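You operate a simulated robot arm through the tools that you are given. There is no shell and no other tool. Be economical: measure what you need, move in short steps, check, and stop when the job is done.

The job below is to be done with a simulated two-armed robot. You get a single attempt, and the scene is never put back.

TASK
Pass the black-striped slip between hands, light it on the light box, then move it to the dark rubber sheet.
Fine: stand it on the box before you switch the box on; switch the box off after.

It is judged by the outcome, as a careful person would: the job done as asked, and still so three seconds after it is handed in. It fails if anything else is knocked over, pushed out of place, dropped, spilled or broken. Flat cloth is picked up by pressing the open fingertips on it (5 to 10 N) and closing them slowly along it; thin cloth reads only 2 to 8 mm in the jaws.

THE ROBOT
Two 7-joint arms with two-finger parallel grippers on one trunk, on a base that drives. Base frame: it is fixed to the floor where the robot stands at the start and does not move with it; the origin is under the middle of the robot, x ahead of it, y to its left, z up. Readings come in m, rad, newtons and seconds.
The left shoulder is at the start at [0.06, 0.143, 0.926], the right one opposite. With the tool pointing down near the work surface each hand reaches from about 0.32 to 0.74 m from the robot's upright axis, wherever it stands, measured 20 degrees to its own side. Places, roughly: light box pane [0.8, -0.7, 0.9]; blue box button [0.5, -0.5, 0.8]; dark rubber sheet [0.5, -0.2, 0.8]; white side button [0.5, -0.5, 0.8]; green vacuum box button [0.5, -1, 0.8]; red air valve switch [0.5, -0.9, 0.8]; orange status slider [0.5, -0.6, 0.8]; tilt stand [0.7, -0.5, 0.8]; green-knobbed bridge bar [0.8, -0.3, 0.8]. Payload 1.57 kg a hand.
Tool frame (each hand has its own): the origin (TCP) lies between the finger pads and is the grasp point; the fingertips stand 0.03 m ahead of it; z points along the fingers, y is the line along which they close. The gripper opens to 0.11 m. The fingers are 0.024 m wide and 0.012 m thick; the gripper's body (0.048 by 0.112 m) begins 0.078 m behind the TCP.
Orientation is that of the tool frame in the base frame, as [roll, pitch, yaw] about the fixed x, y, z axes, in that order (R = Rz(yaw) Ry(pitch) Rx(roll)). With the fingers straight down and closing along the base's y, the tool's x points along the base's -x, its y along +y and its z along -z.

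THE INTERFACE
- The arms move only by the tool nudge_tool. It takes "left_rows", "right_rows" or both (then of equal length, played together; a hand with none holds still); each is a list of rows, each an object (a shift or turn left out is 0, a gripper value left out holds the last) with "linear": the shift along the base's x, y, z in units of 30 mm (1.0 is 30 mm), a list of three; "angular": the turn, a rotation vector about the base's x, y, z in units of 8 degrees (1.0 is 8 degrees), a list of three; "grip": the gripper command, from -1 (fully open) to 1 (shut), values between in proportion. In form: [{"linear": [x, y, z], "angular": [rx, ry, rz], "grip": grip}, ...]. A call has 1 to 20 rows; each row shifts and turns the commanded pose from where the row before left it. A call with a number of a shift or a turn outside -1 to 1 is refused whole. A row lasts 0.2 s, in which the tool goes at most 0.05 m and 0.15 rad; a call with a longer step from one row to the next is refused whole, and so is a gripper value outside its range. Where a pose cannot be reached the arm comes as near as it can. A force on the tool above 40 N (or 10 N above the force at the start of the call, whichever is more), or a blocked arm, ends the call early, and 0.2 s more pass. The fingers move at their own pace (about 0.045 m/s each) and stop on an object; they squeeze with about 41 N. The grip force told is the motor's: it shows also when the fingers shut on nothing. Time passes only in rows, and 0.2 s behind the last, so rows that do not move let the fingers close. The reply holds the time, the measured pose of the TCP, the force on the tool along the base axes, the opening and the grip force, in the units named above and with some noise.
- Cameras (640 x 400 px; columns grow to the right, rows downward): "scene" is now at [0.0526, -0.0383, 1.541]; the picture's right is [-0.40, -0.92, -0.00], its down [-0.72, 0.31, -0.62] and it looks along [0.57, -0.25, -0.78] (base axes); focal length 281 px, centre (320, 200). "left" rides on the left gripper at [0.07, -0.016, -0.141] in its tool frame; the picture's right is [0.23, 0.97, 0.00], its down [-0.85, 0.20, -0.48] and it looks along [-0.47, 0.11, 0.88] (tool axes); focal length 222 px, centre (320, 200). "right" rides on the right gripper at [0.07, 0.016, -0.141] in its tool frame; the picture's right is [-0.23, 0.97, 0.00], its down [-0.86, -0.20, -0.48] and it looks along [-0.47, -0.11, 0.88] (tool axes); focal length 222 px, centre (320, 200). There is no depth. A picture from a camera that has moved, and an enlarged one, comes with that camera's place and axes in the base frame and with its lens. The place of the scene camera against the robot may be out by one fixed shift of up to 0.025 m in any direction.
- get_image(camera): a new picture of that camera. It takes no simulated time.
- move_column(by): slides the trunk up (or, below 0, down) by that many m; the arms and the scene camera ride with it, the base frame stays. It gives what a move gives, with no picture.
- base_move(legs): drives the robot by 1 to 6 legs, each [ahead, left, turn to the left] in m, m and rad, along the robot's own axes; the way and the turn of a leg run together, so that a leg with both is an arc; at most 1.5 m and 3.142 rad a leg. The arms and the cameras ride along, it lands a little off, and it stops where it bumps. It gives what a move gives.
- head_to(pan, tilt): turns the head with the scene camera to pan (to the left, within 1.501 rad either way) and tilt (down, from -0.506 to 1.204), counted from straight ahead of the robot. It gives what a move gives.
- inspect(camera, box): a new picture of the part [left, top, right, bottom] of that camera's present view, enlarged. It takes no simulated time.
- close_job(): hands the job in; it is judged then, once.

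Work in short steps. Places have to be worked out from the pictures, the camera data and where the tool is seen: move nearer, look again, correct. Check each grasp and each placing, and mend what went wrong. You have 120 turns and 88 pictures in all, those below and enlarged ones among them. Open the grippers and draw the arms clear of the work before you hand the job in, unless the task says otherwise; then end with one line.

The tools are called as a command line: name --argument value ..., lists and objects as JSON in quotes. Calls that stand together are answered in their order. nudge_tool: Moves the arms, as the interface text tells. Its arguments: {"type":"object","properties":{"left_rows":{"type":"array","items":{"type":"object","properties":{"linear":{"type":"array","items":{"type":"number"}},"angular":{"type":"array","items":{"type":"number"}},"grip":{"type":"number"}}}},"right_rows":{"type":"array","items":{"type":"object","properties":{"linear":{"type":"array","items":{"type":"number"}},"angular":{"type":"array","items":{"type":"number"}},"grip":{"type":"number"}}}}},"required":[]} The other tools are called the same way: move_column (by) slides the trunk up or down; base_move (legs) drives the base; head_to (pan, tilt) turns the head that bears the scene camera; get_image (camera) takes a picture; inspect (camera, box) takes an enlarged picture of a part of a camera's view; close_job () hands the job in.

At the start:

```text
time: 0.0
left_tcp_pos: [0.3839, -0.0684, 1.1161]
left_tool_rot: [-3.141, 0.004, -3.14]
left_contact_force: [0.0, -0.6, 0.1]
left_opening: 0.1102
left_grasp_force: 0.1
right_tcp_pos: [0.3401, -0.5179, 1.0874]
right_tool_rot: [3.141, 0.001, 3.14]
right_contact_force: [0.4, 0.8, 0.0]
right_opening: 0.1098
right_grasp_force: 0.1
trunk travel left (down, up): [-0.525, 0.065]
robot x, y, heading: [0.0008, -0.0008, 0.0]
head pan, tilt: [-0.41, 0.899]
```

scene: 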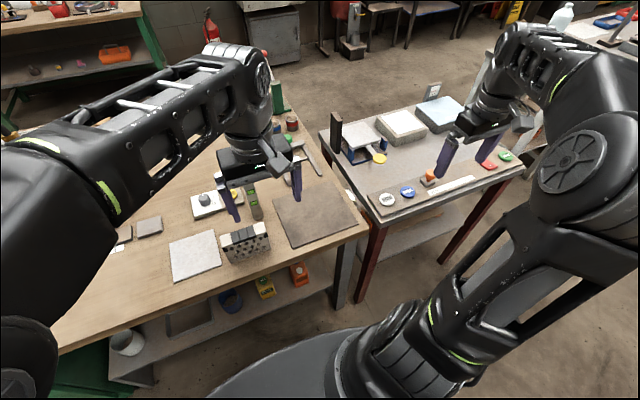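
right: 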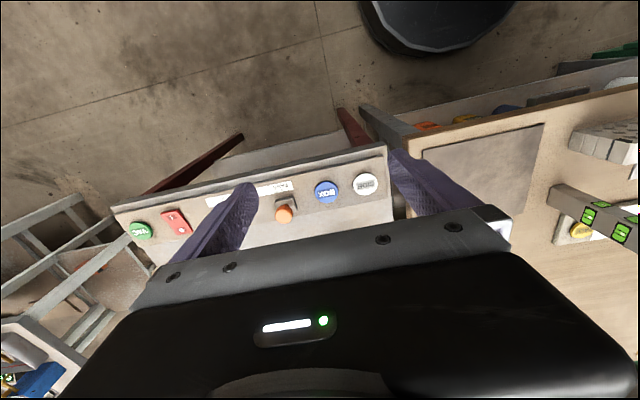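
left: 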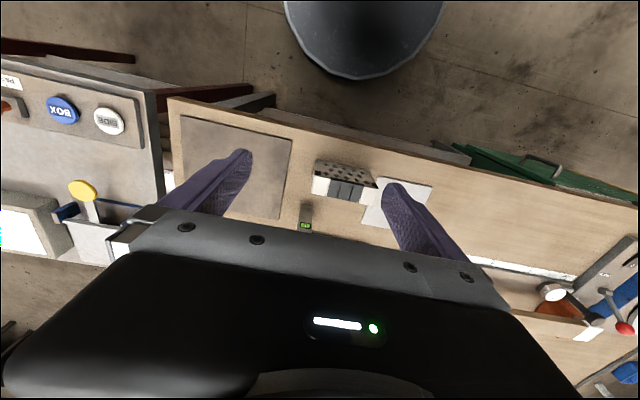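

I'll look closer at the block near the table's front and at the light box station.

inspect --camera "scene" --box '[100, 130, 380, 300]'

inspect --camera "scene" --box '[310, 70, 550, 220]'

```text
2.29 times, centred on (240, 215) of scene
camera zoom: at [0.0526, -0.0383, 1.541], right [-0.4, -0.92, 0.0], down [-0.72, 0.31, -0.62], along [0.57, -0.25, -0.78], focal length 642 px, centre (503, 166)
```

zoom: 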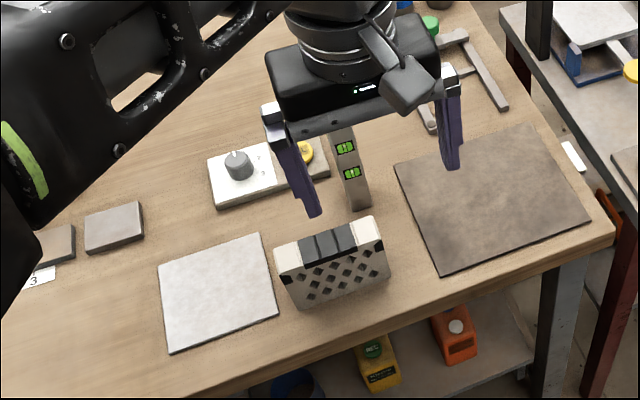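

```text
2.67 times, centred on (430, 145) of scene
camera zoom: at [0.0526, -0.0383, 1.541], right [-0.4, -0.92, 0.0], down [-0.72, 0.31, -0.62], along [0.57, -0.25, -0.78], focal length 750 px, centre (27, 347)
```

zoom: 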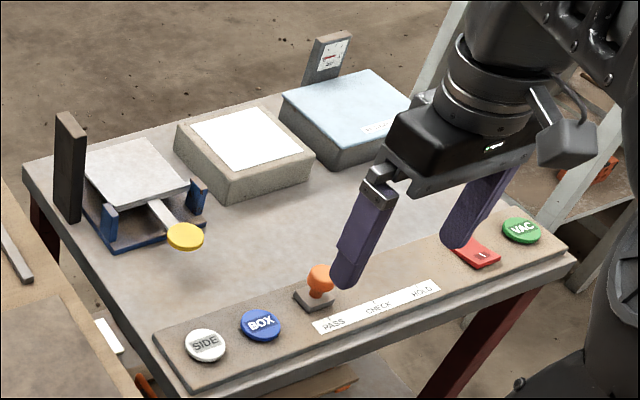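

The block near the table's edge needs a closer look; I zoom in with the left camera and the scene.

inspect --camera "left" --box '[270, 130, 450, 250]'

inspect --camera "scene" --box '[205, 205, 285, 275]'

inspect --camera "scene" --box '[0, 150, 260, 320]'

```text
3.33 times, centred on (360, 190) of left
camera zoom: at [0.314, -0.0853, 1.2557], right [-0.23, 0.97, 0.0], down [0.85, 0.2, 0.48], along [0.47, 0.11, -0.88], focal length 740 px, centre (187, 233)
```

zoom: 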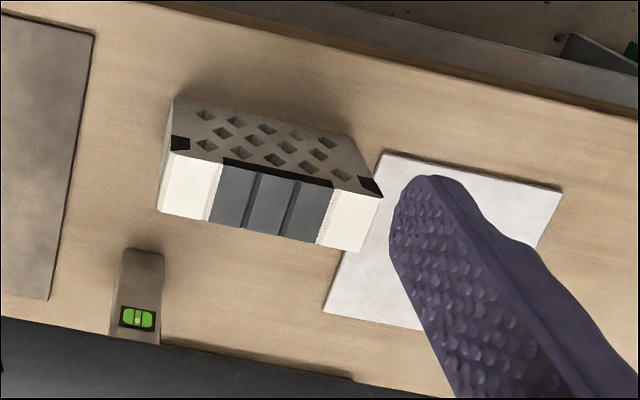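

```text
5.71 times, centred on (245, 240) of scene
camera zoom: at [0.0526, -0.0383, 1.541], right [-0.4, -0.92, 0.0], down [-0.72, 0.31, -0.62], along [0.57, -0.25, -0.78], focal length 1606 px, centre (749, -29)
```

zoom: 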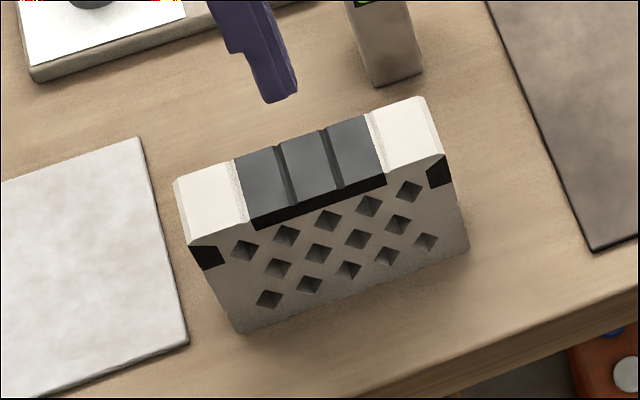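

```text
2.35 times, centred on (130, 235) of scene
camera zoom: at [0.0526, -0.0383, 1.541], right [-0.4, -0.92, 0.0], down [-0.72, 0.31, -0.62], along [0.57, -0.25, -0.78], focal length 661 px, centre (767, 118)
```

zoom: 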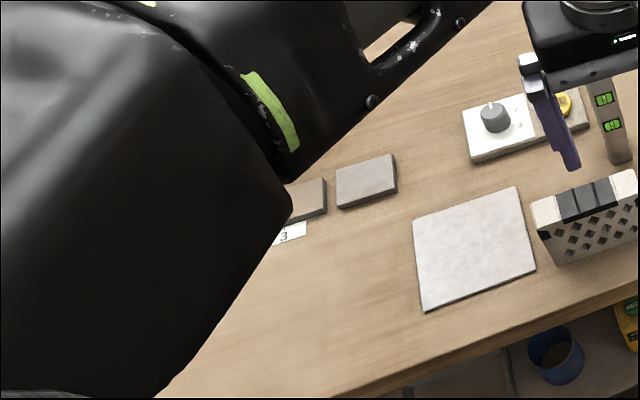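

The slip isn't clearly seen; I pan the head left and forward to view the rest of the bench.

head_to --pan 0.5 --tilt 0.8

get_image --camera "scene"

```text
time: 1.2
left_tcp_pos: [0.3845, -0.0698, 1.1163]
left_tool_rot: [-3.14, 0.001, -3.141]
left_contact_force: [0.2, 0.1, -0.2]
left_opening: 0.11
left_grasp_force: 0.0
right_tcp_pos: [0.3418, -0.5177, 1.0889]
right_tool_rot: [3.141, 0.0, -3.141]
right_contact_force: [-0.2, 0.3, 0.1]
right_opening: 0.1099
right_grasp_force: 0.2
trunk travel left (down, up): [-0.525, 0.065]
robot x, y, heading: [0.0006, 0.0018, 0.002]
head pan, tilt: [0.499, 0.799]
```

```text
79 pictures are left
camera scene: at [0.0541, 0.0304, 1.5488], right [0.48, -0.88, 0.0], down [-0.63, -0.34, -0.7], along [0.61, 0.33, -0.72], focal length 281 px, centre (320, 200)
```

scene: 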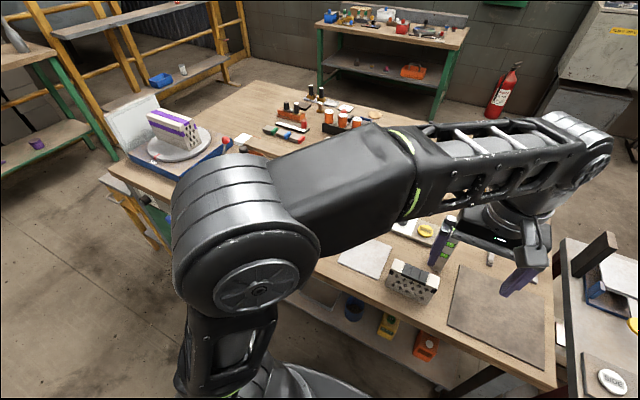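

The other, purple-striped block on the turntable shows that the "slips" are these blocks, so the black-striped one stands at about [0.50, -0.01], thin along x. I turn both hands so the fingers close along x and bring the left hand over for a better view.

nudge_tool --left_rows '[{"linear": [0.32, 0.47, 0], "angular": [0, 0, -0.9375], "grip": -1}, {"linear": [0.32, 0.47, 0], "angular": [0, 0, -0.9375]}, {"linear": [0.32, 0.47, 0], "angular": [0, 0, -0.9375]}, {"linear": [0.32, 0.47, 0], "angular": [0, 0, -0.9375]}, {"linear": [0.32, 0.47, 0], "angular": [0, 0, -0.9375]}, {"linear": [0.32, 0.47, 0], "angular": [0, 0, -0.9375]}, {"linear": [0.32, 0.47, 0], "angular": [0, 0, -0.9375]}, {"linear": [0.32, 0.47, 0], "angular": [0, 0, -0.9375]}, {"linear": [0.32, 0.47, 0], "angular": [0, 0, -0.9375]}, {"linear": [0.32, 0.47, 0], "angular": [0, 0, -0.9375]}, {"linear": [0.32, 0.47, 0], "angular": [0, 0, -0.9375]}, {"linear": [0.32, 0.47, 0], "angular": [0, 0, -0.9375]}, {}, {}]' --right_rows '[{"angular": [0, 0, 0.9375], "grip": -1}, {"angular": [0, 0, 0.9375]}, {"angular": [0, 0, 0.9375]}, {"angular": [0, 0, 0.9375]}, {"angular": [0, 0, 0.9375]}, {"angular": [0, 0, 0.9375]}, {"angular": [0, 0, 0.9375]}, {"angular": [0, 0, 0.9375]}, {"angular": [0, 0, 0.9375]}, {"angular": [0, 0, 0.9375]}, {"angular": [0, 0, 0.9375]}, {"angular": [0, 0, 0.9375]}, {}, {}]'

head_to --pan -0.2 --tilt 0.95

get_image --camera "left"

get_image --camera "scene"

```text
time: 4.2
left_tcp_pos: [0.4738, 0.0653, 1.1143]
left_tool_rot: [3.133, 0.01, 1.9]
left_contact_force: [0.0, -0.2, 0.6]
left_opening: 0.11
left_grasp_force: 0.1
left hand out of reach, approached as far as the arm can: row 8, 11, 12
right_tcp_pos: [0.3416, -0.5179, 1.088]
right_tool_rot: [-3.141, 0.001, -1.568]
right_contact_force: [0.1, 0.2, 0.8]
right_opening: 0.1101
right_grasp_force: 0.1
trunk travel left (down, up): [-0.525, 0.065]
robot x, y, heading: [-0.0017, 0.0022, 0.002]
head pan, tilt: [0.499, 0.799]
```

```text
time: 5.3
left_tcp_pos: [0.4752, 0.0653, 1.1153]
left_tool_rot: [3.134, 0.012, 1.899]
left_contact_force: [0.4, 0.2, 0.1]
left_opening: 0.1099
left_grasp_force: 0.1
right_tcp_pos: [0.3402, -0.5177, 1.0877]
right_tool_rot: [3.141, 0.0, -1.57]
right_contact_force: [0.0, 0.0, 0.0]
right_opening: 0.11
right_grasp_force: 0.1
trunk travel left (down, up): [-0.525, 0.065]
robot x, y, heading: [-0.0025, -0.0036, 0.002]
head pan, tilt: [-0.201, 0.949]
```

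```text
78 pictures are left
camera left: at [0.4356, 0.1265, 1.254], right [0.85, 0.53, 0.0], down [0.46, -0.74, 0.49], along [0.26, -0.41, -0.87], focal length 222 px, centre (320, 200)
```

left: 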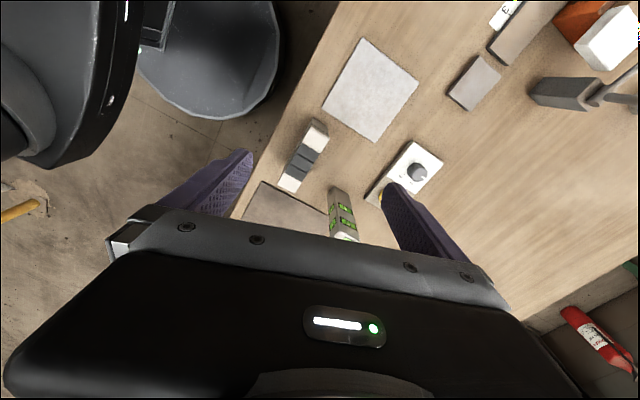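

```text
77 pictures are left
camera scene: at [0.0546, -0.0225, 1.5373], right [-0.2, -0.98, 0.0], down [-0.8, 0.16, -0.58], along [0.57, -0.12, -0.81], focal length 281 px, centre (320, 200)
```

scene: 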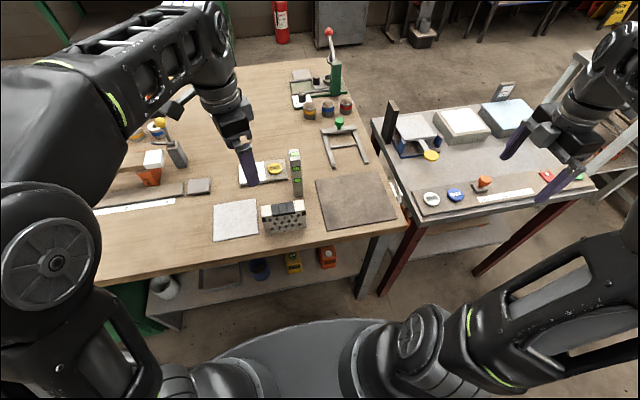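

The left wrist can't fully turn here; shifting the base to the right would put the block farther to its left and nearer the light box. I check that the right side is free.

head_to --pan -1.1 --tilt 0.8

get_image --camera "scene"

```text
time: 6.5
left_tcp_pos: [0.4757, 0.0641, 1.115]
left_tool_rot: [3.136, 0.013, 1.897]
left_contact_force: [-0.1, 0.4, -0.6]
left_opening: 0.1098
left_grasp_force: 0.1
right_tcp_pos: [0.3403, -0.5181, 1.0879]
right_tool_rot: [3.141, -0.001, -1.57]
right_contact_force: [-1.0, -0.7, 0.6]
right_opening: 0.1099
right_grasp_force: 0.1
trunk travel left (down, up): [-0.525, 0.065]
robot x, y, heading: [-0.0015, -0.0024, -0.001]
head pan, tilt: [-1.1, 0.799]
```

```text
76 pictures are left
camera scene: at [0.02, -0.0799, 1.5488], right [-0.89, -0.45, 0.0], down [-0.33, 0.64, -0.7], along [0.32, -0.62, -0.72], focal length 281 px, centre (320, 200)
```

scene: 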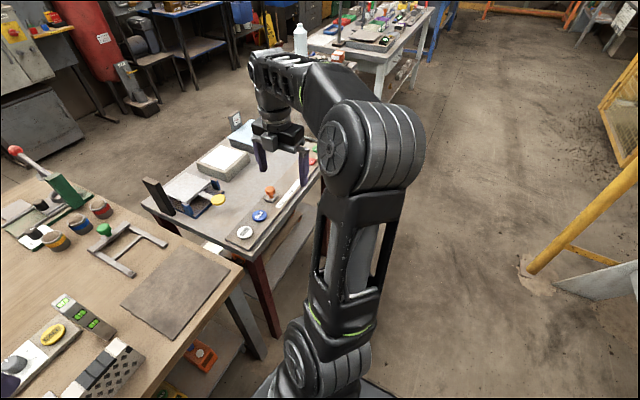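

The right side is clear, so I drive 0.4 m to the right.

base_move --legs '[[0, -0.4, 0]]'

head_to --pan 0.0 --tilt 0.95

get_image --camera "scene"

```text
time: 9.0
left_tcp_pos: [0.4745, -0.3381, 1.1145]
left_tool_rot: [3.135, 0.012, 1.9]
left_contact_force: [0.0, 0.7, -0.2]
left_opening: 0.1098
left_grasp_force: 0.1
right_tcp_pos: [0.3414, -0.9208, 1.0878]
right_tool_rot: [-3.141, 0.001, -1.568]
right_contact_force: [-0.1, -1.0, -0.3]
right_opening: 0.11
right_grasp_force: 0.1
trunk travel left (down, up): [-0.525, 0.065]
robot x, y, heading: [-0.0009, -0.4037, 0.002]
head pan, tilt: [-1.1, 0.799]
```

```text
time: 10.3
left_tcp_pos: [0.4749, -0.3368, 1.1156]
left_tool_rot: [3.134, 0.013, 1.899]
left_contact_force: [0.4, -0.6, 0.1]
left_opening: 0.1097
left_grasp_force: 0.0
right_tcp_pos: [0.3422, -0.919, 1.0881]
right_tool_rot: [3.141, 0.001, -1.57]
right_contact_force: [0.2, 0.3, -0.4]
right_opening: 0.1099
right_grasp_force: 0.0
trunk travel left (down, up): [-0.525, 0.065]
robot x, y, heading: [0.0043, -0.4035, -0.001]
head pan, tilt: [0.0, 0.949]
```

```text
75 pictures are left
camera scene: at [0.0564, -0.4104, 1.5373], right [0.0, -1.0, 0.0], down [-0.81, 0.0, -0.58], along [0.58, 0.0, -0.81], focal length 281 px, centre (320, 200)
```

scene: 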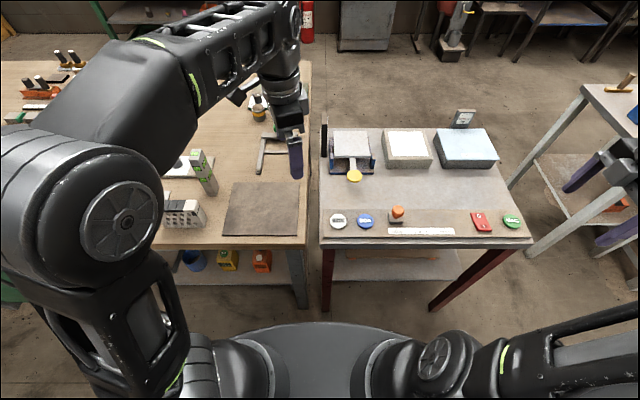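

The base now stands well. I bring the left hand over the black-striped block's left side and finish its turn.

nudge_tool --left_rows '[{"linear": [0, 1, 0]}, {"linear": [0, 1, 0]}, {"linear": [0, 1, 0]}, {"linear": [0, 1, 0]}, {"linear": [0, 1, 0]}, {"linear": [0, 1, 0]}, {"linear": [0, 1, 0], "angular": [0, 0, -0.5]}, {"linear": [0, 1, 0], "angular": [0, 0, -0.5]}, {"linear": [0, 1, 0], "angular": [0, 0, -0.5]}, {"linear": [0, 1, 0], "angular": [0, 0, -0.5]}, {"linear": [0, 1, 0], "angular": [0, 0, -0.36]}, {"linear": [0, 1, 0]}, {"linear": [0, 1, 0]}, {}, {}]'

get_image --camera "left"

```text
time: 13.5
left_tcp_pos: [0.4752, -0.0777, 1.1151]
left_tool_rot: [3.127, 0.012, 1.698]
left_contact_force: [0.7, 0.6, 0.3]
left_opening: 0.1099
left_grasp_force: 0.0
left hand out of reach, approached as far as the arm can: row 8, 9, 10, 11, 12, 13
right_tcp_pos: [0.3416, -0.9201, 1.0877]
right_tool_rot: [3.141, 0.0, -1.568]
right_contact_force: [-0.5, -0.1, -0.2]
right_opening: 0.1103
right_grasp_force: 0.0
trunk travel left (down, up): [-0.525, 0.065]
robot x, y, heading: [-0.0005, -0.4012, 0.001]
head pan, tilt: [0.0, 0.949]
```

```text
74 pictures are left
camera left: at [0.4484, -0.0092, 1.2539], right [0.94, 0.35, 0.01], down [0.3, -0.82, 0.49], along [0.18, -0.46, -0.87], focal length 222 px, centre (320, 200)
```

left: 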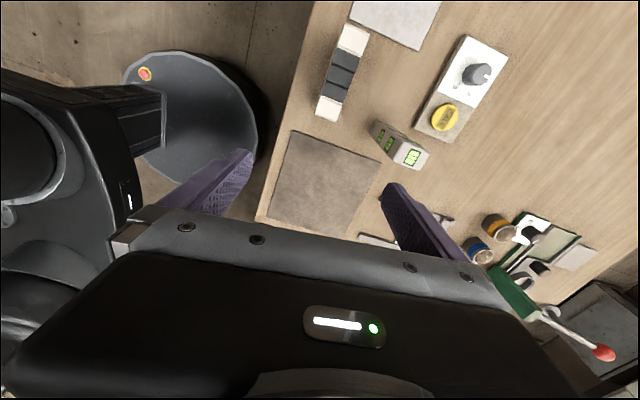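

The left wrist is at a limit pointing straight down; I test whether leaning the hand to the left (which I want for the handover anyway) frees it.

nudge_tool --left_rows '[{"linear": [0, 0.8, 0], "angular": [-0.9, 0, 0]}, {"linear": [0, 0.8, 0], "angular": [-0.9, 0, 0]}, {"linear": [0, 0.8, 0], "angular": [-0.9, 0, 0]}, {"linear": [0, 0.8, 0], "angular": [-0.9, 0, -0.5]}, {"linear": [0, 0.8, 0], "angular": [-0.9, 0, -0.5]}, {"linear": [0, 0.8, 0], "angular": [-0.5, 0, 0]}, {"linear": [0, 0.8, 0]}, {}, {}]'

```text
time: 15.5
left_tcp_pos: [0.4535, -0.0336, 1.1193]
left_tool_rot: [3.079, 0.126, 1.631]
left_contact_force: [-0.2, 0.6, -0.5]
left_opening: 0.1099
left_grasp_force: 0.1
left hand out of reach, approached as far as the arm can: row 1, 2, 3, 4, 5, 6, 7
right_tcp_pos: [0.3403, -0.9197, 1.0884]
right_tool_rot: [-3.14, 0.001, -1.57]
right_contact_force: [0.1, -0.6, 0.2]
right_opening: 0.1099
right_grasp_force: 0.1
trunk travel left (down, up): [-0.525, 0.065]
robot x, y, heading: [0.0022, -0.4025, 0.001]
head pan, tilt: [0.0, 0.949]
```

That direction is limited, so I turn the left hand the other way round (camera towards the right side).

nudge_tool --left_rows '[{"angular": [0, 0, 1]}, {"angular": [0, 0, 1]}, {"angular": [0, 0, 1]}, {"angular": [0, 0, 1]}, {"angular": [0, 0, 1]}, {"angular": [0, 0, 1]}, {"angular": [0, 0, 1]}, {"angular": [0, 0, 1]}, {"angular": [0, 0, 1]}, {"angular": [0, 0, 1]}, {"angular": [0, 0, 1]}, {"angular": [0, 0, 1]}, {"angular": [0, 0, 1]}, {"angular": [0, 0, 1]}, {"angular": [0, 0, 1]}, {"angular": [0, 0, 1]}, {"angular": [0, 0, 1]}, {"angular": [0, 0, 1]}, {}, {}]'

```text
time: 19.7
left_tcp_pos: [0.4525, -0.0337, 1.1187]
left_tool_rot: [3.085, 0.163, -2.137]
left_contact_force: [-0.2, -0.1, 0.1]
left_opening: 0.1102
left_grasp_force: 0.1
right_tcp_pos: [0.3418, -0.9194, 1.088]
right_tool_rot: [3.141, 0.0, -1.569]
right_contact_force: [0.3, 0.4, -0.8]
right_opening: 0.1102
right_grasp_force: 0.1
trunk travel left (down, up): [-0.525, 0.065]
robot x, y, heading: [-0.0005, -0.3988, 0.004]
head pan, tilt: [0.0, 0.949]
```

That way works. I complete the yaw and lean the hand 45° to the left, then look.

nudge_tool --left_rows '[{"angular": [0, 0.28, 0.81]}, {"angular": [0, 0, 0.81]}, {"angular": [0, 0, 0.81]}, {"angular": [0, 0, 0.81]}, {"angular": [0, 0, 0.81]}, {"linear": [0.1, 0.6, 0], "angular": [-0.97, 0, 0]}, {"linear": [0.1, 0.6, 0], "angular": [-0.97, 0, 0]}, {"linear": [0.1, 0.6, 0], "angular": [-0.97, 0, 0]}, {"linear": [0.1, 0.6, 0], "angular": [-0.97, 0, 0]}, {"linear": [0.1, 0.6, 0], "angular": [-0.97, 0, 0]}, {"linear": [0.1, 0.6, 0], "angular": [-0.97, 0, 0]}, {"linear": [0.1, 0.6, 0], "angular": [-0.97, 0, 0]}, {}, {}]'

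get_image --camera "left"

get_image --camera "scene"

```text
time: 22.7
left_tcp_pos: [0.4665, -0.0032, 1.0249]
left_tool_rot: [3.05, -0.137, -1.709]
left_contact_force: [0.3, 0.3, 0.0]
left_opening: 0.11
left_grasp_force: 0.0
left hand out of reach, approached as far as the arm can: row 1, 5, 6, 7, 8, 9, 10, 11, 12
right_tcp_pos: [0.3412, -0.9194, 1.0877]
right_tool_rot: [3.141, 0.0, -1.57]
right_contact_force: [0.9, 0.2, -0.4]
right_opening: 0.1102
right_grasp_force: 0.0
trunk travel left (down, up): [-0.525, 0.065]
robot x, y, heading: [-0.0014, -0.4006, 0.001]
head pan, tilt: [0.0, 0.949]
```

```text
73 pictures are left
camera left: at [0.4878, -0.0568, 1.1716], right [-0.99, -0.08, 0.12], down [-0.03, 0.93, 0.37], along [-0.14, 0.37, -0.92], focal length 222 px, centre (320, 200)
```

left: 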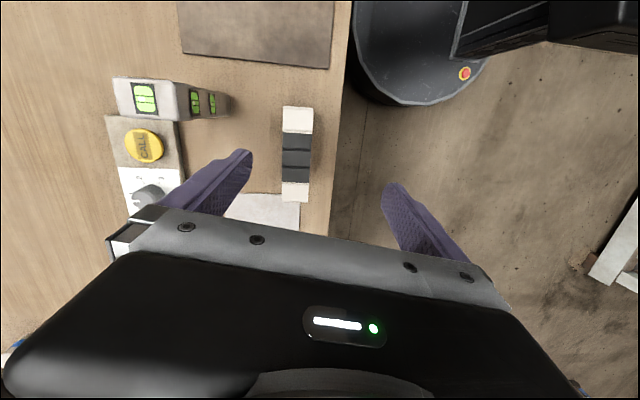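

```text
72 pictures are left
camera scene: at [0.0562, -0.4101, 1.5373], right [0.0, -1.0, 0.0], down [-0.81, 0.0, -0.58], along [0.58, 0.0, -0.81], focal length 281 px, centre (320, 200)
```

scene: 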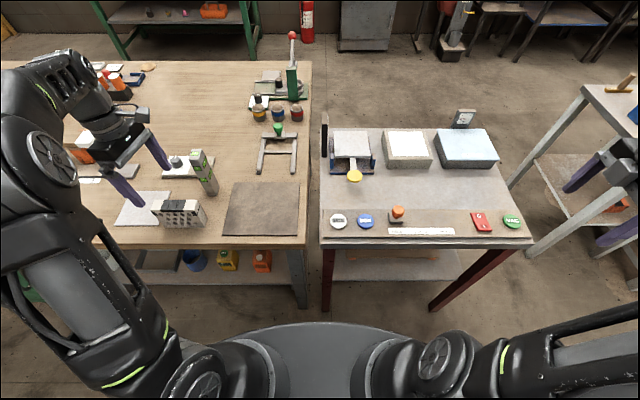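

Leaning is not workable here, so I plan a vertical left pick near the block's +y end, then rotate it back to the arm's natural yaw and have the right hand take the near end leaning back 45°. From this view the block spans y −0.06…0.06, x ≈ 0.479; I level the hand above its +y half.

nudge_tool --left_rows '[{"linear": [0.1, 0.3, 0], "angular": [0.44, -0.39, 0]}, {"linear": [0.1, 0.3, 0], "angular": [0.43, -0.39, 0]}, {"linear": [0.1, 0.3, 0], "angular": [0, 0, 0.5]}, {"linear": [0.1, 0.3, 0], "angular": [0, 0, 0.49]}, {}, {}]'

```text
time: 24.1
left_tcp_pos: [0.4802, 0.0328, 1.0253]
left_tool_rot: [3.141, 0.002, -1.577]
left_contact_force: [0.0, -0.3, -0.4]
left_opening: 0.1103
left_grasp_force: 0.0
right_tcp_pos: [0.3418, -0.9198, 1.0873]
right_tool_rot: [3.141, 0.0, -1.568]
right_contact_force: [-0.5, 0.3, -0.8]
right_opening: 0.1098
right_grasp_force: 0.0
trunk travel left (down, up): [-0.525, 0.065]
robot x, y, heading: [0.0038, -0.4065, -0.004]
head pan, tilt: [0.0, 0.949]
```

Level and well placed; I check alignment with the left camera.

get_image --camera "left"

```text
71 pictures are left
camera left: at [0.4941, -0.0375, 1.1659], right [-0.97, -0.22, 0.0], down [-0.2, 0.86, 0.48], along [-0.11, 0.47, -0.88], focal length 222 px, centre (320, 200)
```

left: 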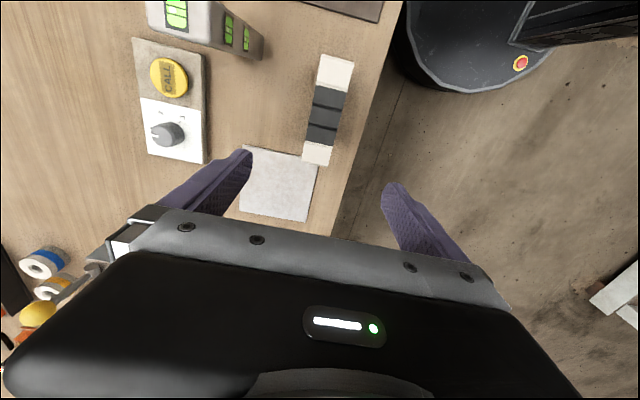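

Alignment holds (centre x ≈ 0.479). I descend to grip depth.

nudge_tool --left_rows '[{"linear": [0, 0, -1]}, {"linear": [0, 0, -1]}, {"linear": [0, 0, -1]}, {"linear": [0, 0, -1]}, {"linear": [0, 0, -1]}, {"linear": [0, 0, -0.1]}, {}]'

get_image --camera "scene"

get_image --camera "left"

```text
time: 25.7
left_tcp_pos: [0.4779, 0.0337, 0.8724]
left_tool_rot: [-3.141, 0.001, -1.576]
left_contact_force: [0.4, 0.1, 0.4]
left_opening: 0.1101
left_grasp_force: 0.0
right_tcp_pos: [0.3426, -0.9206, 1.0877]
right_tool_rot: [3.14, -0.001, -1.568]
right_contact_force: [0.0, -0.2, -0.1]
right_opening: 0.1098
right_grasp_force: 0.3
trunk travel left (down, up): [-0.525, 0.065]
robot x, y, heading: [-0.0011, -0.4009, 0.004]
head pan, tilt: [0.0, 0.949]
```

```text
70 pictures are left
camera scene: at [0.0565, -0.4102, 1.5373], right [0.0, -1.0, 0.0], down [-0.81, 0.0, -0.58], along [0.58, 0.0, -0.81], focal length 281 px, centre (320, 200)
```

scene: 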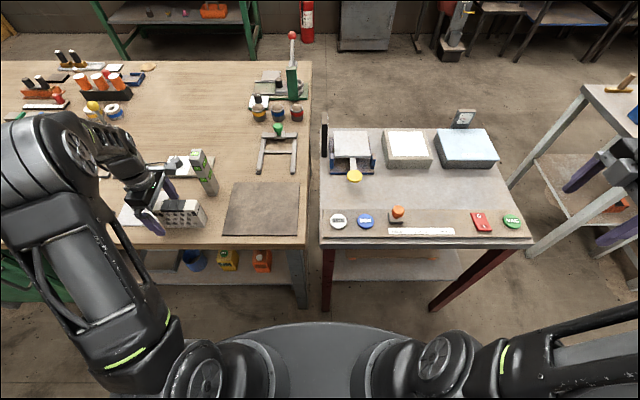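

```text
69 pictures are left
camera left: at [0.4936, -0.0368, 1.0121], right [-0.98, -0.22, 0.0], down [-0.19, 0.86, 0.48], along [-0.11, 0.47, -0.88], focal length 222 px, centre (320, 200)
```

left: 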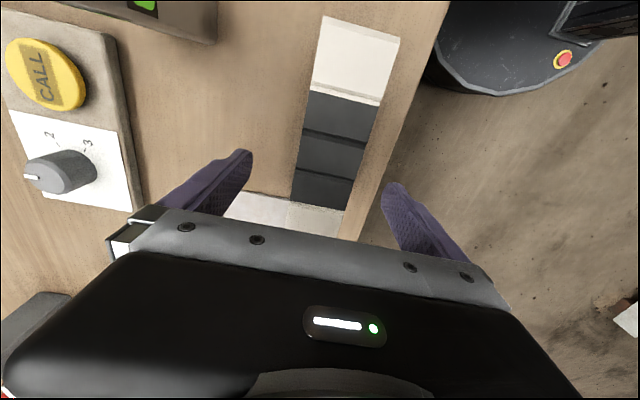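

The fingers straddle the block; I close.

nudge_tool --left_rows '[{"grip": 1}, {}, {}, {}, {}, {}, {}]'

```text
time: 27.3
left_tcp_pos: [0.4781, 0.033, 0.8732]
left_tool_rot: [3.141, 0.0, -1.575]
left_contact_force: [0.3, 0.6, 0.7]
left_opening: 0.0345
left_grasp_force: 38.8
right_tcp_pos: [0.3406, -0.92, 1.088]
right_tool_rot: [3.141, 0.0, -1.569]
right_contact_force: [-0.5, 0.0, -0.1]
right_opening: 0.1101
right_grasp_force: 0.0
trunk travel left (down, up): [-0.525, 0.065]
robot x, y, heading: [0.0028, -0.4005, 0.004]
head pan, tilt: [0.0, 0.949]
```

Gripped at 34.5 mm. I lift it.

nudge_tool --left_rows '[{"linear": [0, 0, 0.5]}, {"linear": [0, 0, 0.9]}, {"linear": [0, 0, 0.9]}, {"linear": [0, 0, 0.9]}, {"linear": [0, 0, 0.9]}, {"linear": [0, 0, 0.9]}, {"linear": [0, 0, 0.9]}, {}]'

get_image --camera "scene"

get_image --camera "left"

```text
time: 29.1
left_tcp_pos: [0.477, 0.0336, 1.0494]
left_tool_rot: [3.14, -0.001, -1.575]
left_contact_force: [0.2, 0.8, -2.6]
left_opening: 0.0347
left_grasp_force: 41.3
right_tcp_pos: [0.341, -0.9192, 1.0886]
right_tool_rot: [3.142, 0.002, -1.568]
right_contact_force: [0.3, -0.2, -0.2]
right_opening: 0.1098
right_grasp_force: 0.0
trunk travel left (down, up): [-0.525, 0.065]
robot x, y, heading: [0.0003, -0.403, -0.002]
head pan, tilt: [0.0, 0.949]
```

```text
68 pictures are left
camera scene: at [0.0568, -0.41, 1.5373], right [0.0, -1.0, 0.0], down [-0.81, 0.0, -0.58], along [0.58, 0.0, -0.81], focal length 281 px, centre (320, 200)
```

scene: 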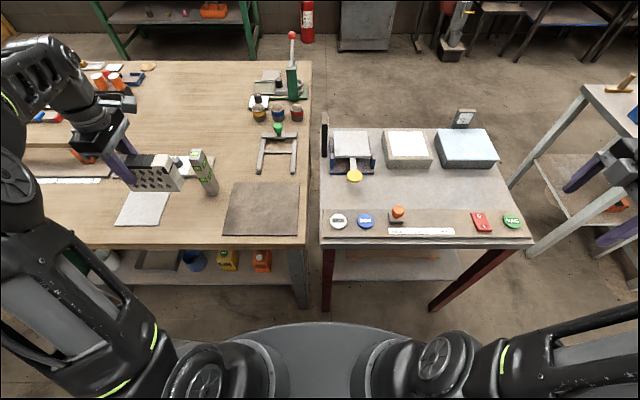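

```text
67 pictures are left
camera left: at [0.4943, -0.0369, 1.1903], right [-0.98, -0.22, 0.0], down [-0.19, 0.86, 0.48], along [-0.11, 0.47, -0.88], focal length 222 px, centre (320, 200)
```

left: 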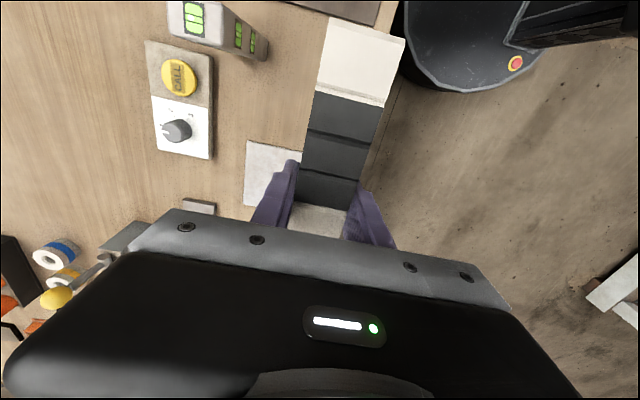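

Held level (about 2.6 N, 34.5 mm), block top 17 mm above the TCP. The spirit level beside it stands about 0.2 m tall, so I raise first, then carry to the middle while turning the hand back to its natural yaw.

nudge_tool --left_rows '[{"linear": [0, 0, 0.9]}, {"linear": [0, 0, 0.9]}, {"linear": [0, 0, 0.9]}, {"linear": [0, 0, 0.9]}, {"linear": [0, -0.96, 0]}, {"linear": [0, -0.96, 0], "angular": [0, 0, -0.86]}, {"linear": [0, -0.96, 0], "angular": [0, 0, -0.86]}, {"linear": [0, -0.96, 0], "angular": [0, 0, -0.86]}, {"linear": [0, -0.96, 0], "angular": [0, 0, -0.86]}, {"linear": [0, -0.96, 0], "angular": [0, 0, -0.86]}, {"linear": [0, -0.96, 0], "angular": [0, 0, -0.86]}, {"linear": [0, -0.96, 0], "angular": [0, 0, -0.86]}, {"linear": [0, -0.96, 0], "angular": [0, 0, -0.86]}, {"linear": [0, -0.96, 0], "angular": [0, 0, -0.86]}, {"linear": [0, -0.96, 0], "angular": [0, 0, -0.86]}, {"linear": [0, -0.96, 0], "angular": [0, 0, -0.86]}, {"linear": [0, -0.96, 0], "angular": [0, 0, -0.86]}, {"linear": [0, -0.96, 0], "angular": [0, 0, -0.86]}, {}, {}]'

```text
time: 33.3
left_tcp_pos: [0.4769, -0.3699, 1.0865]
left_tool_rot: [3.141, 0.001, -3.137]
left_contact_force: [0.2, 0.3, -2.2]
left_opening: 0.0345
left_grasp_force: 41.8
left hand out of reach, approached as far as the arm can: row 2, 3, 4
right_tcp_pos: [0.3422, -0.9206, 1.088]
right_tool_rot: [3.141, 0.001, -1.571]
right_contact_force: [0.0, 0.3, 0.0]
right_opening: 0.1101
right_grasp_force: 0.0
trunk travel left (down, up): [-0.525, 0.065]
robot x, y, heading: [0.0026, -0.4, 0.0]
head pan, tilt: [0.0, 0.949]
```

The block is carried over with its long side along x. Next the left moves to the handover spot while the right turns back to natural yaw and comes nearer.

nudge_tool --left_rows '[{"linear": [0.37, -0.12, 0]}, {"linear": [0.37, -0.12, 0]}, {"linear": [0.37, -0.12, 0]}, {"linear": [0.37, -0.12, 0]}, {"linear": [0.37, -0.12, 0]}, {"linear": [0.37, -0.12, 0]}, {"linear": [0.37, -0.12, 0]}, {"linear": [0.37, -0.12, 0]}, {"linear": [0.37, -0.12, 0]}, {"linear": [0.37, -0.12, 0]}, {"linear": [0.37, -0.12, 0]}, {"linear": [0.37, -0.12, 0]}, {}, {}]' --right_rows '[{"linear": [0.1, 0.95, 0], "angular": [0, 0, -0.9375]}, {"linear": [0.1, 0.95, 0], "angular": [0, 0, -0.9375]}, {"linear": [0.1, 0.95, 0], "angular": [0, 0, -0.9375]}, {"linear": [0.1, 0.95, 0], "angular": [0, 0, -0.9375]}, {"linear": [0.1, 0.95, 0], "angular": [0, 0, -0.9375]}, {"linear": [0.1, 0.95, 0], "angular": [0, 0, -0.9375]}, {"linear": [0.1, 0.95, 0], "angular": [0, 0, -0.9375]}, {"linear": [0.1, 0.95, 0], "angular": [0, 0, -0.9375]}, {"linear": [0.1, 0.95, 0], "angular": [0, 0, -0.9375]}, {"linear": [0.1, 0.5, 0], "angular": [0, 0, -0.9375]}, {"linear": [0.1, 0.5, 0], "angular": [0, 0, -0.9375]}, {"linear": [0.1, 0.5, 0], "angular": [0, 0, -0.9375]}, {}, {}]'

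get_image --camera "scene"

```text
time: 36.3
left_tcp_pos: [0.5178, -0.3801, 1.0889]
left_tool_rot: [-3.139, 0.006, -3.137]
left_contact_force: [-1.2, -0.1, -2.8]
left_opening: 0.0348
left_grasp_force: 41.1
left hand out of reach, approached as far as the arm can: row 4, 5, 6, 7, 8, 9, 10, 11, 12
right_tcp_pos: [0.379, -0.6193, 1.0883]
right_tool_rot: [-3.141, -0.002, -3.14]
right_contact_force: [0.5, -0.7, -0.2]
right_opening: 0.1101
right_grasp_force: 0.1
trunk travel left (down, up): [-0.525, 0.065]
robot x, y, heading: [0.0008, -0.404, 0.002]
head pan, tilt: [0.0, 0.949]
```

```text
66 pictures are left
camera scene: at [0.0566, -0.4103, 1.5373], right [0.0, -1.0, 0.0], down [-0.81, 0.0, -0.58], along [0.58, 0.0, -0.81], focal length 281 px, centre (320, 200)
```

scene: 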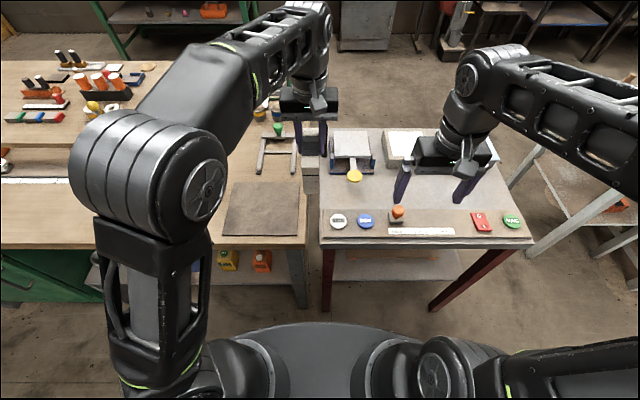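

Height limits reach; I lower the left hand to about z 1.03 and then forward.

nudge_tool --left_rows '[{"linear": [0, 0, -0.7]}, {"linear": [0, 0, -0.7]}, {"linear": [0, 0, -0.6]}, {"linear": [0.5, -0.15, 0]}, {"linear": [0.5, -0.15, 0]}, {"linear": [0.5, -0.15, 0]}, {"linear": [0.5, -0.15, 0]}, {}]' --right_rows '[{"angular": [0, -0.8, 0]}, {"angular": [0, -0.8, 0]}, {"angular": [0, -0.8, 0]}, {"angular": [0, -0.8, 0]}, {"angular": [0, -0.8, 0]}, {"angular": [0, -0.8, 0]}, {"angular": [0, -0.82, 0]}, {}]'

get_image --camera "right"

```text
time: 38.1
left_tcp_pos: [0.5789, -0.3984, 1.0284]
left_tool_rot: [3.141, 0.0, -3.137]
left_contact_force: [0.2, 0.3, -2.4]
left_opening: 0.0348
left_grasp_force: 41.0
right_tcp_pos: [0.3904, -0.6205, 1.104]
right_tool_rot: [-3.14, 0.783, 3.141]
right_contact_force: [0.3, 0.1, 0.3]
right_opening: 0.1099
right_grasp_force: 0.1
right hand out of reach, approached as far as the arm can: row 7
trunk travel left (down, up): [-0.525, 0.065]
robot x, y, heading: [0.0018, -0.3985, 0.001]
head pan, tilt: [0.0, 0.949]
```

```text
65 pictures are left
camera right: at [0.2418, -0.6027, 1.1554], right [0.16, 0.97, 0.16], down [0.27, -0.2, 0.94], along [0.95, -0.11, -0.29], focal length 222 px, centre (320, 200)
```

right: 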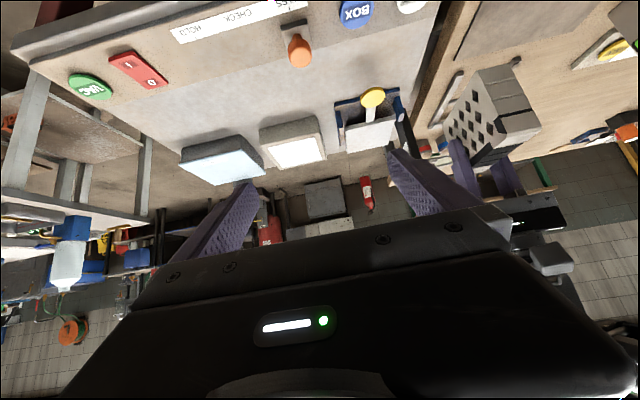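

The right hand holds the 45° lean. I move it to a pre-grasp point level with and behind the block (left hand shifts slightly right for clearance).

nudge_tool --left_rows '[{"linear": [0, -0.33, 0]}, {"linear": [0, -0.33, 0]}, {"linear": [0, -0.33, 0]}, {"linear": [0, -0.33, 0]}, {}, {}, {}, {}, {}]' --right_rows '[{"linear": [0.04, 0, -0.5]}, {"linear": [0.04, 0.4, -0.5]}, {"linear": [0.04, 0.8, -0.5]}, {"linear": [0.04, 0.8, -0.5]}, {"linear": [0.04, 0.9, -0.5]}, {"linear": [0.04, 1, -0.5]}, {"linear": [0.04, 1, -0.5]}, {"linear": [0.04, 1, -0.13]}, {}]'

get_image --camera "right"

get_image --camera "scene"

```text
time: 40.1
left_tcp_pos: [0.5767, -0.4274, 1.0281]
left_tool_rot: [-3.141, 0.003, -3.138]
left_contact_force: [0.2, 0.1, -2.6]
left_opening: 0.0346
left_grasp_force: 41.2
left hand out of reach, approached as far as the arm can: row 4
right_tcp_pos: [0.4265, -0.4423, 1.0214]
right_tool_rot: [3.141, 0.783, -3.14]
right_contact_force: [0.8, 0.0, 0.1]
right_opening: 0.11
right_grasp_force: 0.2
right hand out of reach, approached as far as the arm can: row 1, 2, 3, 4
trunk travel left (down, up): [-0.525, 0.065]
robot x, y, heading: [-0.0002, -0.4017, -0.001]
head pan, tilt: [0.0, 0.949]
```

```text
64 pictures are left
camera right: at [0.2785, -0.4254, 1.0727], right [0.16, 0.97, 0.16], down [0.27, -0.2, 0.94], along [0.95, -0.11, -0.29], focal length 222 px, centre (320, 200)
```

right: 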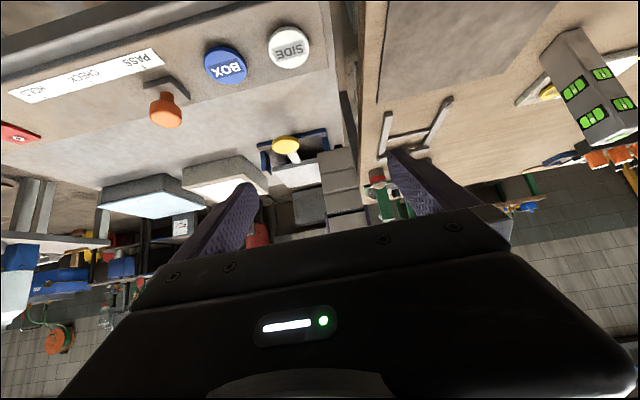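

```text
63 pictures are left
camera scene: at [0.0567, -0.4107, 1.5373], right [0.0, -1.0, 0.0], down [-0.81, 0.0, -0.58], along [0.58, 0.0, -0.81], focal length 281 px, centre (320, 200)
```

scene: 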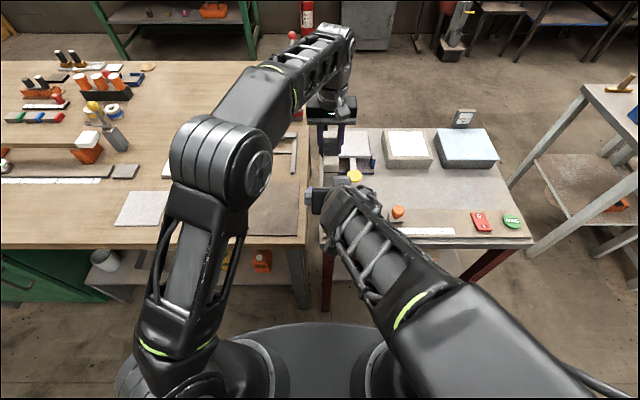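

I zoom into the right camera to verify the block's alignment between the fingers.

inspect --camera "right" --box '[240, 110, 440, 250]'

```text
2.86 times, centred on (340, 180) of right
camera zoom: at [0.2785, -0.4254, 1.0727], right [0.16, 0.97, 0.16], down [0.27, -0.2, 0.94], along [0.95, -0.11, -0.29], focal length 635 px, centre (263, 257)
```

zoom: 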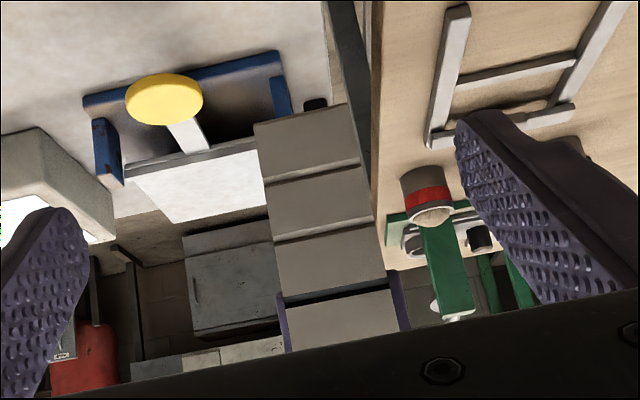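

The block's near face is centred at y ≈ −0.427, bottom z ≈ 0.96, as computed. I line up and advance so its near end sits between the right fingers.

nudge_tool --right_rows '[{"linear": [0, 0.26, -0.4]}, {"linear": [0, 0.25, -0.4]}, {"linear": [0.55, 0, 0]}, {"linear": [0.55, 0, 0]}, {"linear": [0.55, 0, 0]}, {"linear": [0.55, 0, 0]}, {"linear": [0.5, 0, 0]}, {}]'

get_image --camera "right"

```text
time: 41.9
left_tcp_pos: [0.578, -0.4278, 1.0283]
left_tool_rot: [-3.141, 0.002, -3.138]
left_contact_force: [0.0, -0.1, -2.7]
left_opening: 0.0345
left_grasp_force: 41.2
right_tcp_pos: [0.5088, -0.4271, 0.998]
right_tool_rot: [-3.14, 0.786, -3.14]
right_contact_force: [-0.5, 0.4, -0.1]
right_opening: 0.11
right_grasp_force: 0.1
trunk travel left (down, up): [-0.525, 0.065]
robot x, y, heading: [0.0029, -0.4016, -0.002]
head pan, tilt: [0.0, 0.949]
```

```text
61 pictures are left
camera right: at [0.3601, -0.4101, 1.05], right [0.16, 0.97, 0.16], down [0.27, -0.2, 0.94], along [0.95, -0.11, -0.29], focal length 222 px, centre (320, 200)
```

right: 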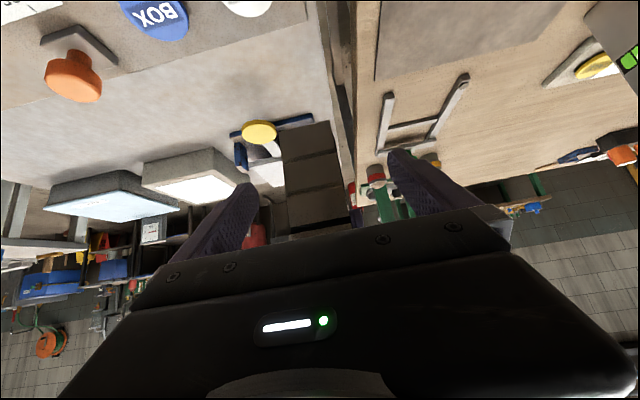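

The block lies between the right fingers; I close the right hand while the left still holds.

nudge_tool --right_rows '[{"grip": 1}, {}, {}, {}, {}, {}, {}]'

get_image --camera "left"

```text
time: 43.5
left_tcp_pos: [0.5774, -0.4267, 1.0283]
left_tool_rot: [3.141, 0.002, -3.138]
left_contact_force: [-0.2, 2.9, -1.8]
left_opening: 0.0347
left_grasp_force: 41.1
right_tcp_pos: [0.5077, -0.4261, 0.9988]
right_tool_rot: [-3.139, 0.784, -3.139]
right_contact_force: [0.7, -1.9, -0.6]
right_opening: 0.0351
right_grasp_force: 38.4
trunk travel left (down, up): [-0.525, 0.065]
robot x, y, heading: [0.0013, -0.4032, 0.003]
head pan, tilt: [0.0, 0.949]
```

```text
60 pictures are left
camera left: at [0.5075, -0.4439, 1.1686], right [-0.23, 0.97, 0.0], down [0.85, 0.2, 0.48], along [0.47, 0.11, -0.88], focal length 222 px, centre (320, 200)
```

left: 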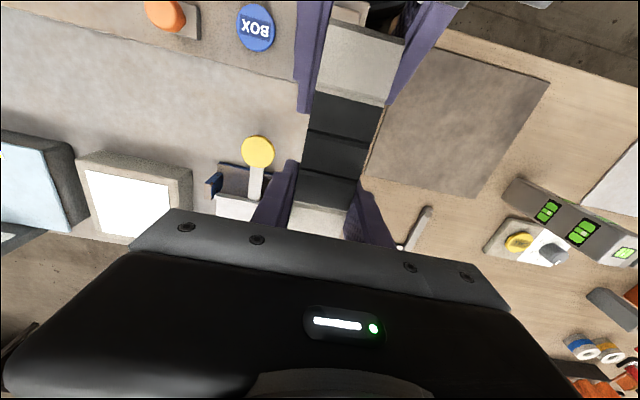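

Both hands hold it. I open the left hand, wait, and raise it off.

nudge_tool --left_rows '[{"grip": 0}, {}, {}, {}, {"linear": [0, 0, 0.5]}, {"linear": [0, 0, 0.7]}, {"linear": [0, 0, 0.7]}, {}]'

get_image --camera "left"

```text
time: 45.3
left_tcp_pos: [0.5775, -0.4274, 1.0276]
left_tool_rot: [-3.14, 0.002, -3.138]
left_contact_force: [-0.6, 0.1, -0.1]
left_opening: 0.055
left_grasp_force: 0.0
left hand out of reach, approached as far as the arm can: row 5, 6, 7
right_tcp_pos: [0.5087, -0.4276, 0.9978]
right_tool_rot: [-3.141, 0.784, -3.139]
right_contact_force: [0.6, -0.1, 0.2]
right_opening: 0.0345
right_grasp_force: 41.1
trunk travel left (down, up): [-0.525, 0.065]
robot x, y, heading: [0.0004, -0.4006, 0.004]
head pan, tilt: [0.0, 0.949]
```

```text
59 pictures are left
camera left: at [0.5075, -0.444, 1.1687], right [-0.23, 0.97, 0.0], down [0.85, 0.2, 0.48], along [0.47, 0.11, -0.88], focal length 222 px, centre (320, 200)
```

left: 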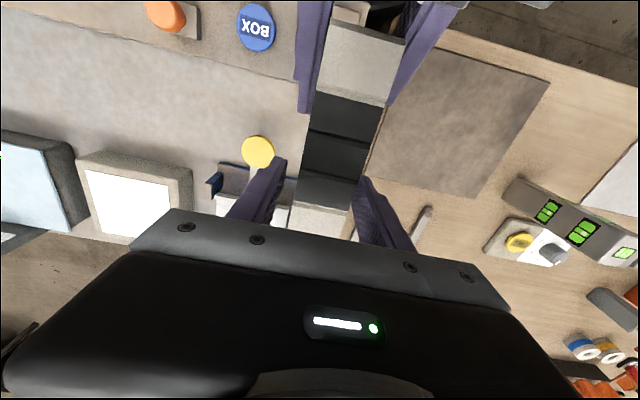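

The right alone now holds the block. The left can't rise further, so I lower the right hand by 0.08 m and then draw the left away.

nudge_tool --right_rows '[{"linear": [0, 0, -0.6]}, {"linear": [0, 0, -0.7]}, {"linear": [0, 0, -0.7]}, {"linear": [0, 0, -0.7]}, {}, {}, {}, {}, {}, {}]' --left_rows '[{}, {}, {}, {}, {"linear": [0, 0.5, 0]}, {"linear": [0, 1, 0]}, {"linear": [0, 1, 0]}, {"linear": [0, 1, 0]}, {"linear": [0, 1, 0]}, {}]'

get_image --camera "scene"

```text
time: 47.5
left_tcp_pos: [0.5762, -0.293, 1.0283]
left_tool_rot: [3.14, -0.001, -3.138]
left_contact_force: [0.7, 0.3, 0.0]
left_opening: 0.0549
left_grasp_force: 0.1
right_tcp_pos: [0.5099, -0.4286, 0.9152]
right_tool_rot: [-3.141, 0.783, -3.139]
right_contact_force: [-0.3, -0.4, 1.1]
right_opening: 0.0346
right_grasp_force: 41.1
trunk travel left (down, up): [-0.525, 0.065]
robot x, y, heading: [-0.0012, -0.4029, 0.004]
head pan, tilt: [0.0, 0.949]
```

```text
58 pictures are left
camera scene: at [0.0567, -0.4106, 1.5373], right [0.0, -1.0, 0.0], down [-0.81, 0.0, -0.58], along [0.58, 0.0, -0.81], focal length 281 px, centre (320, 200)
```

scene: 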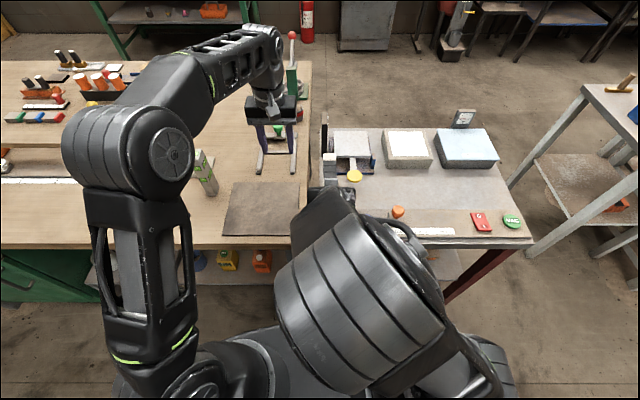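

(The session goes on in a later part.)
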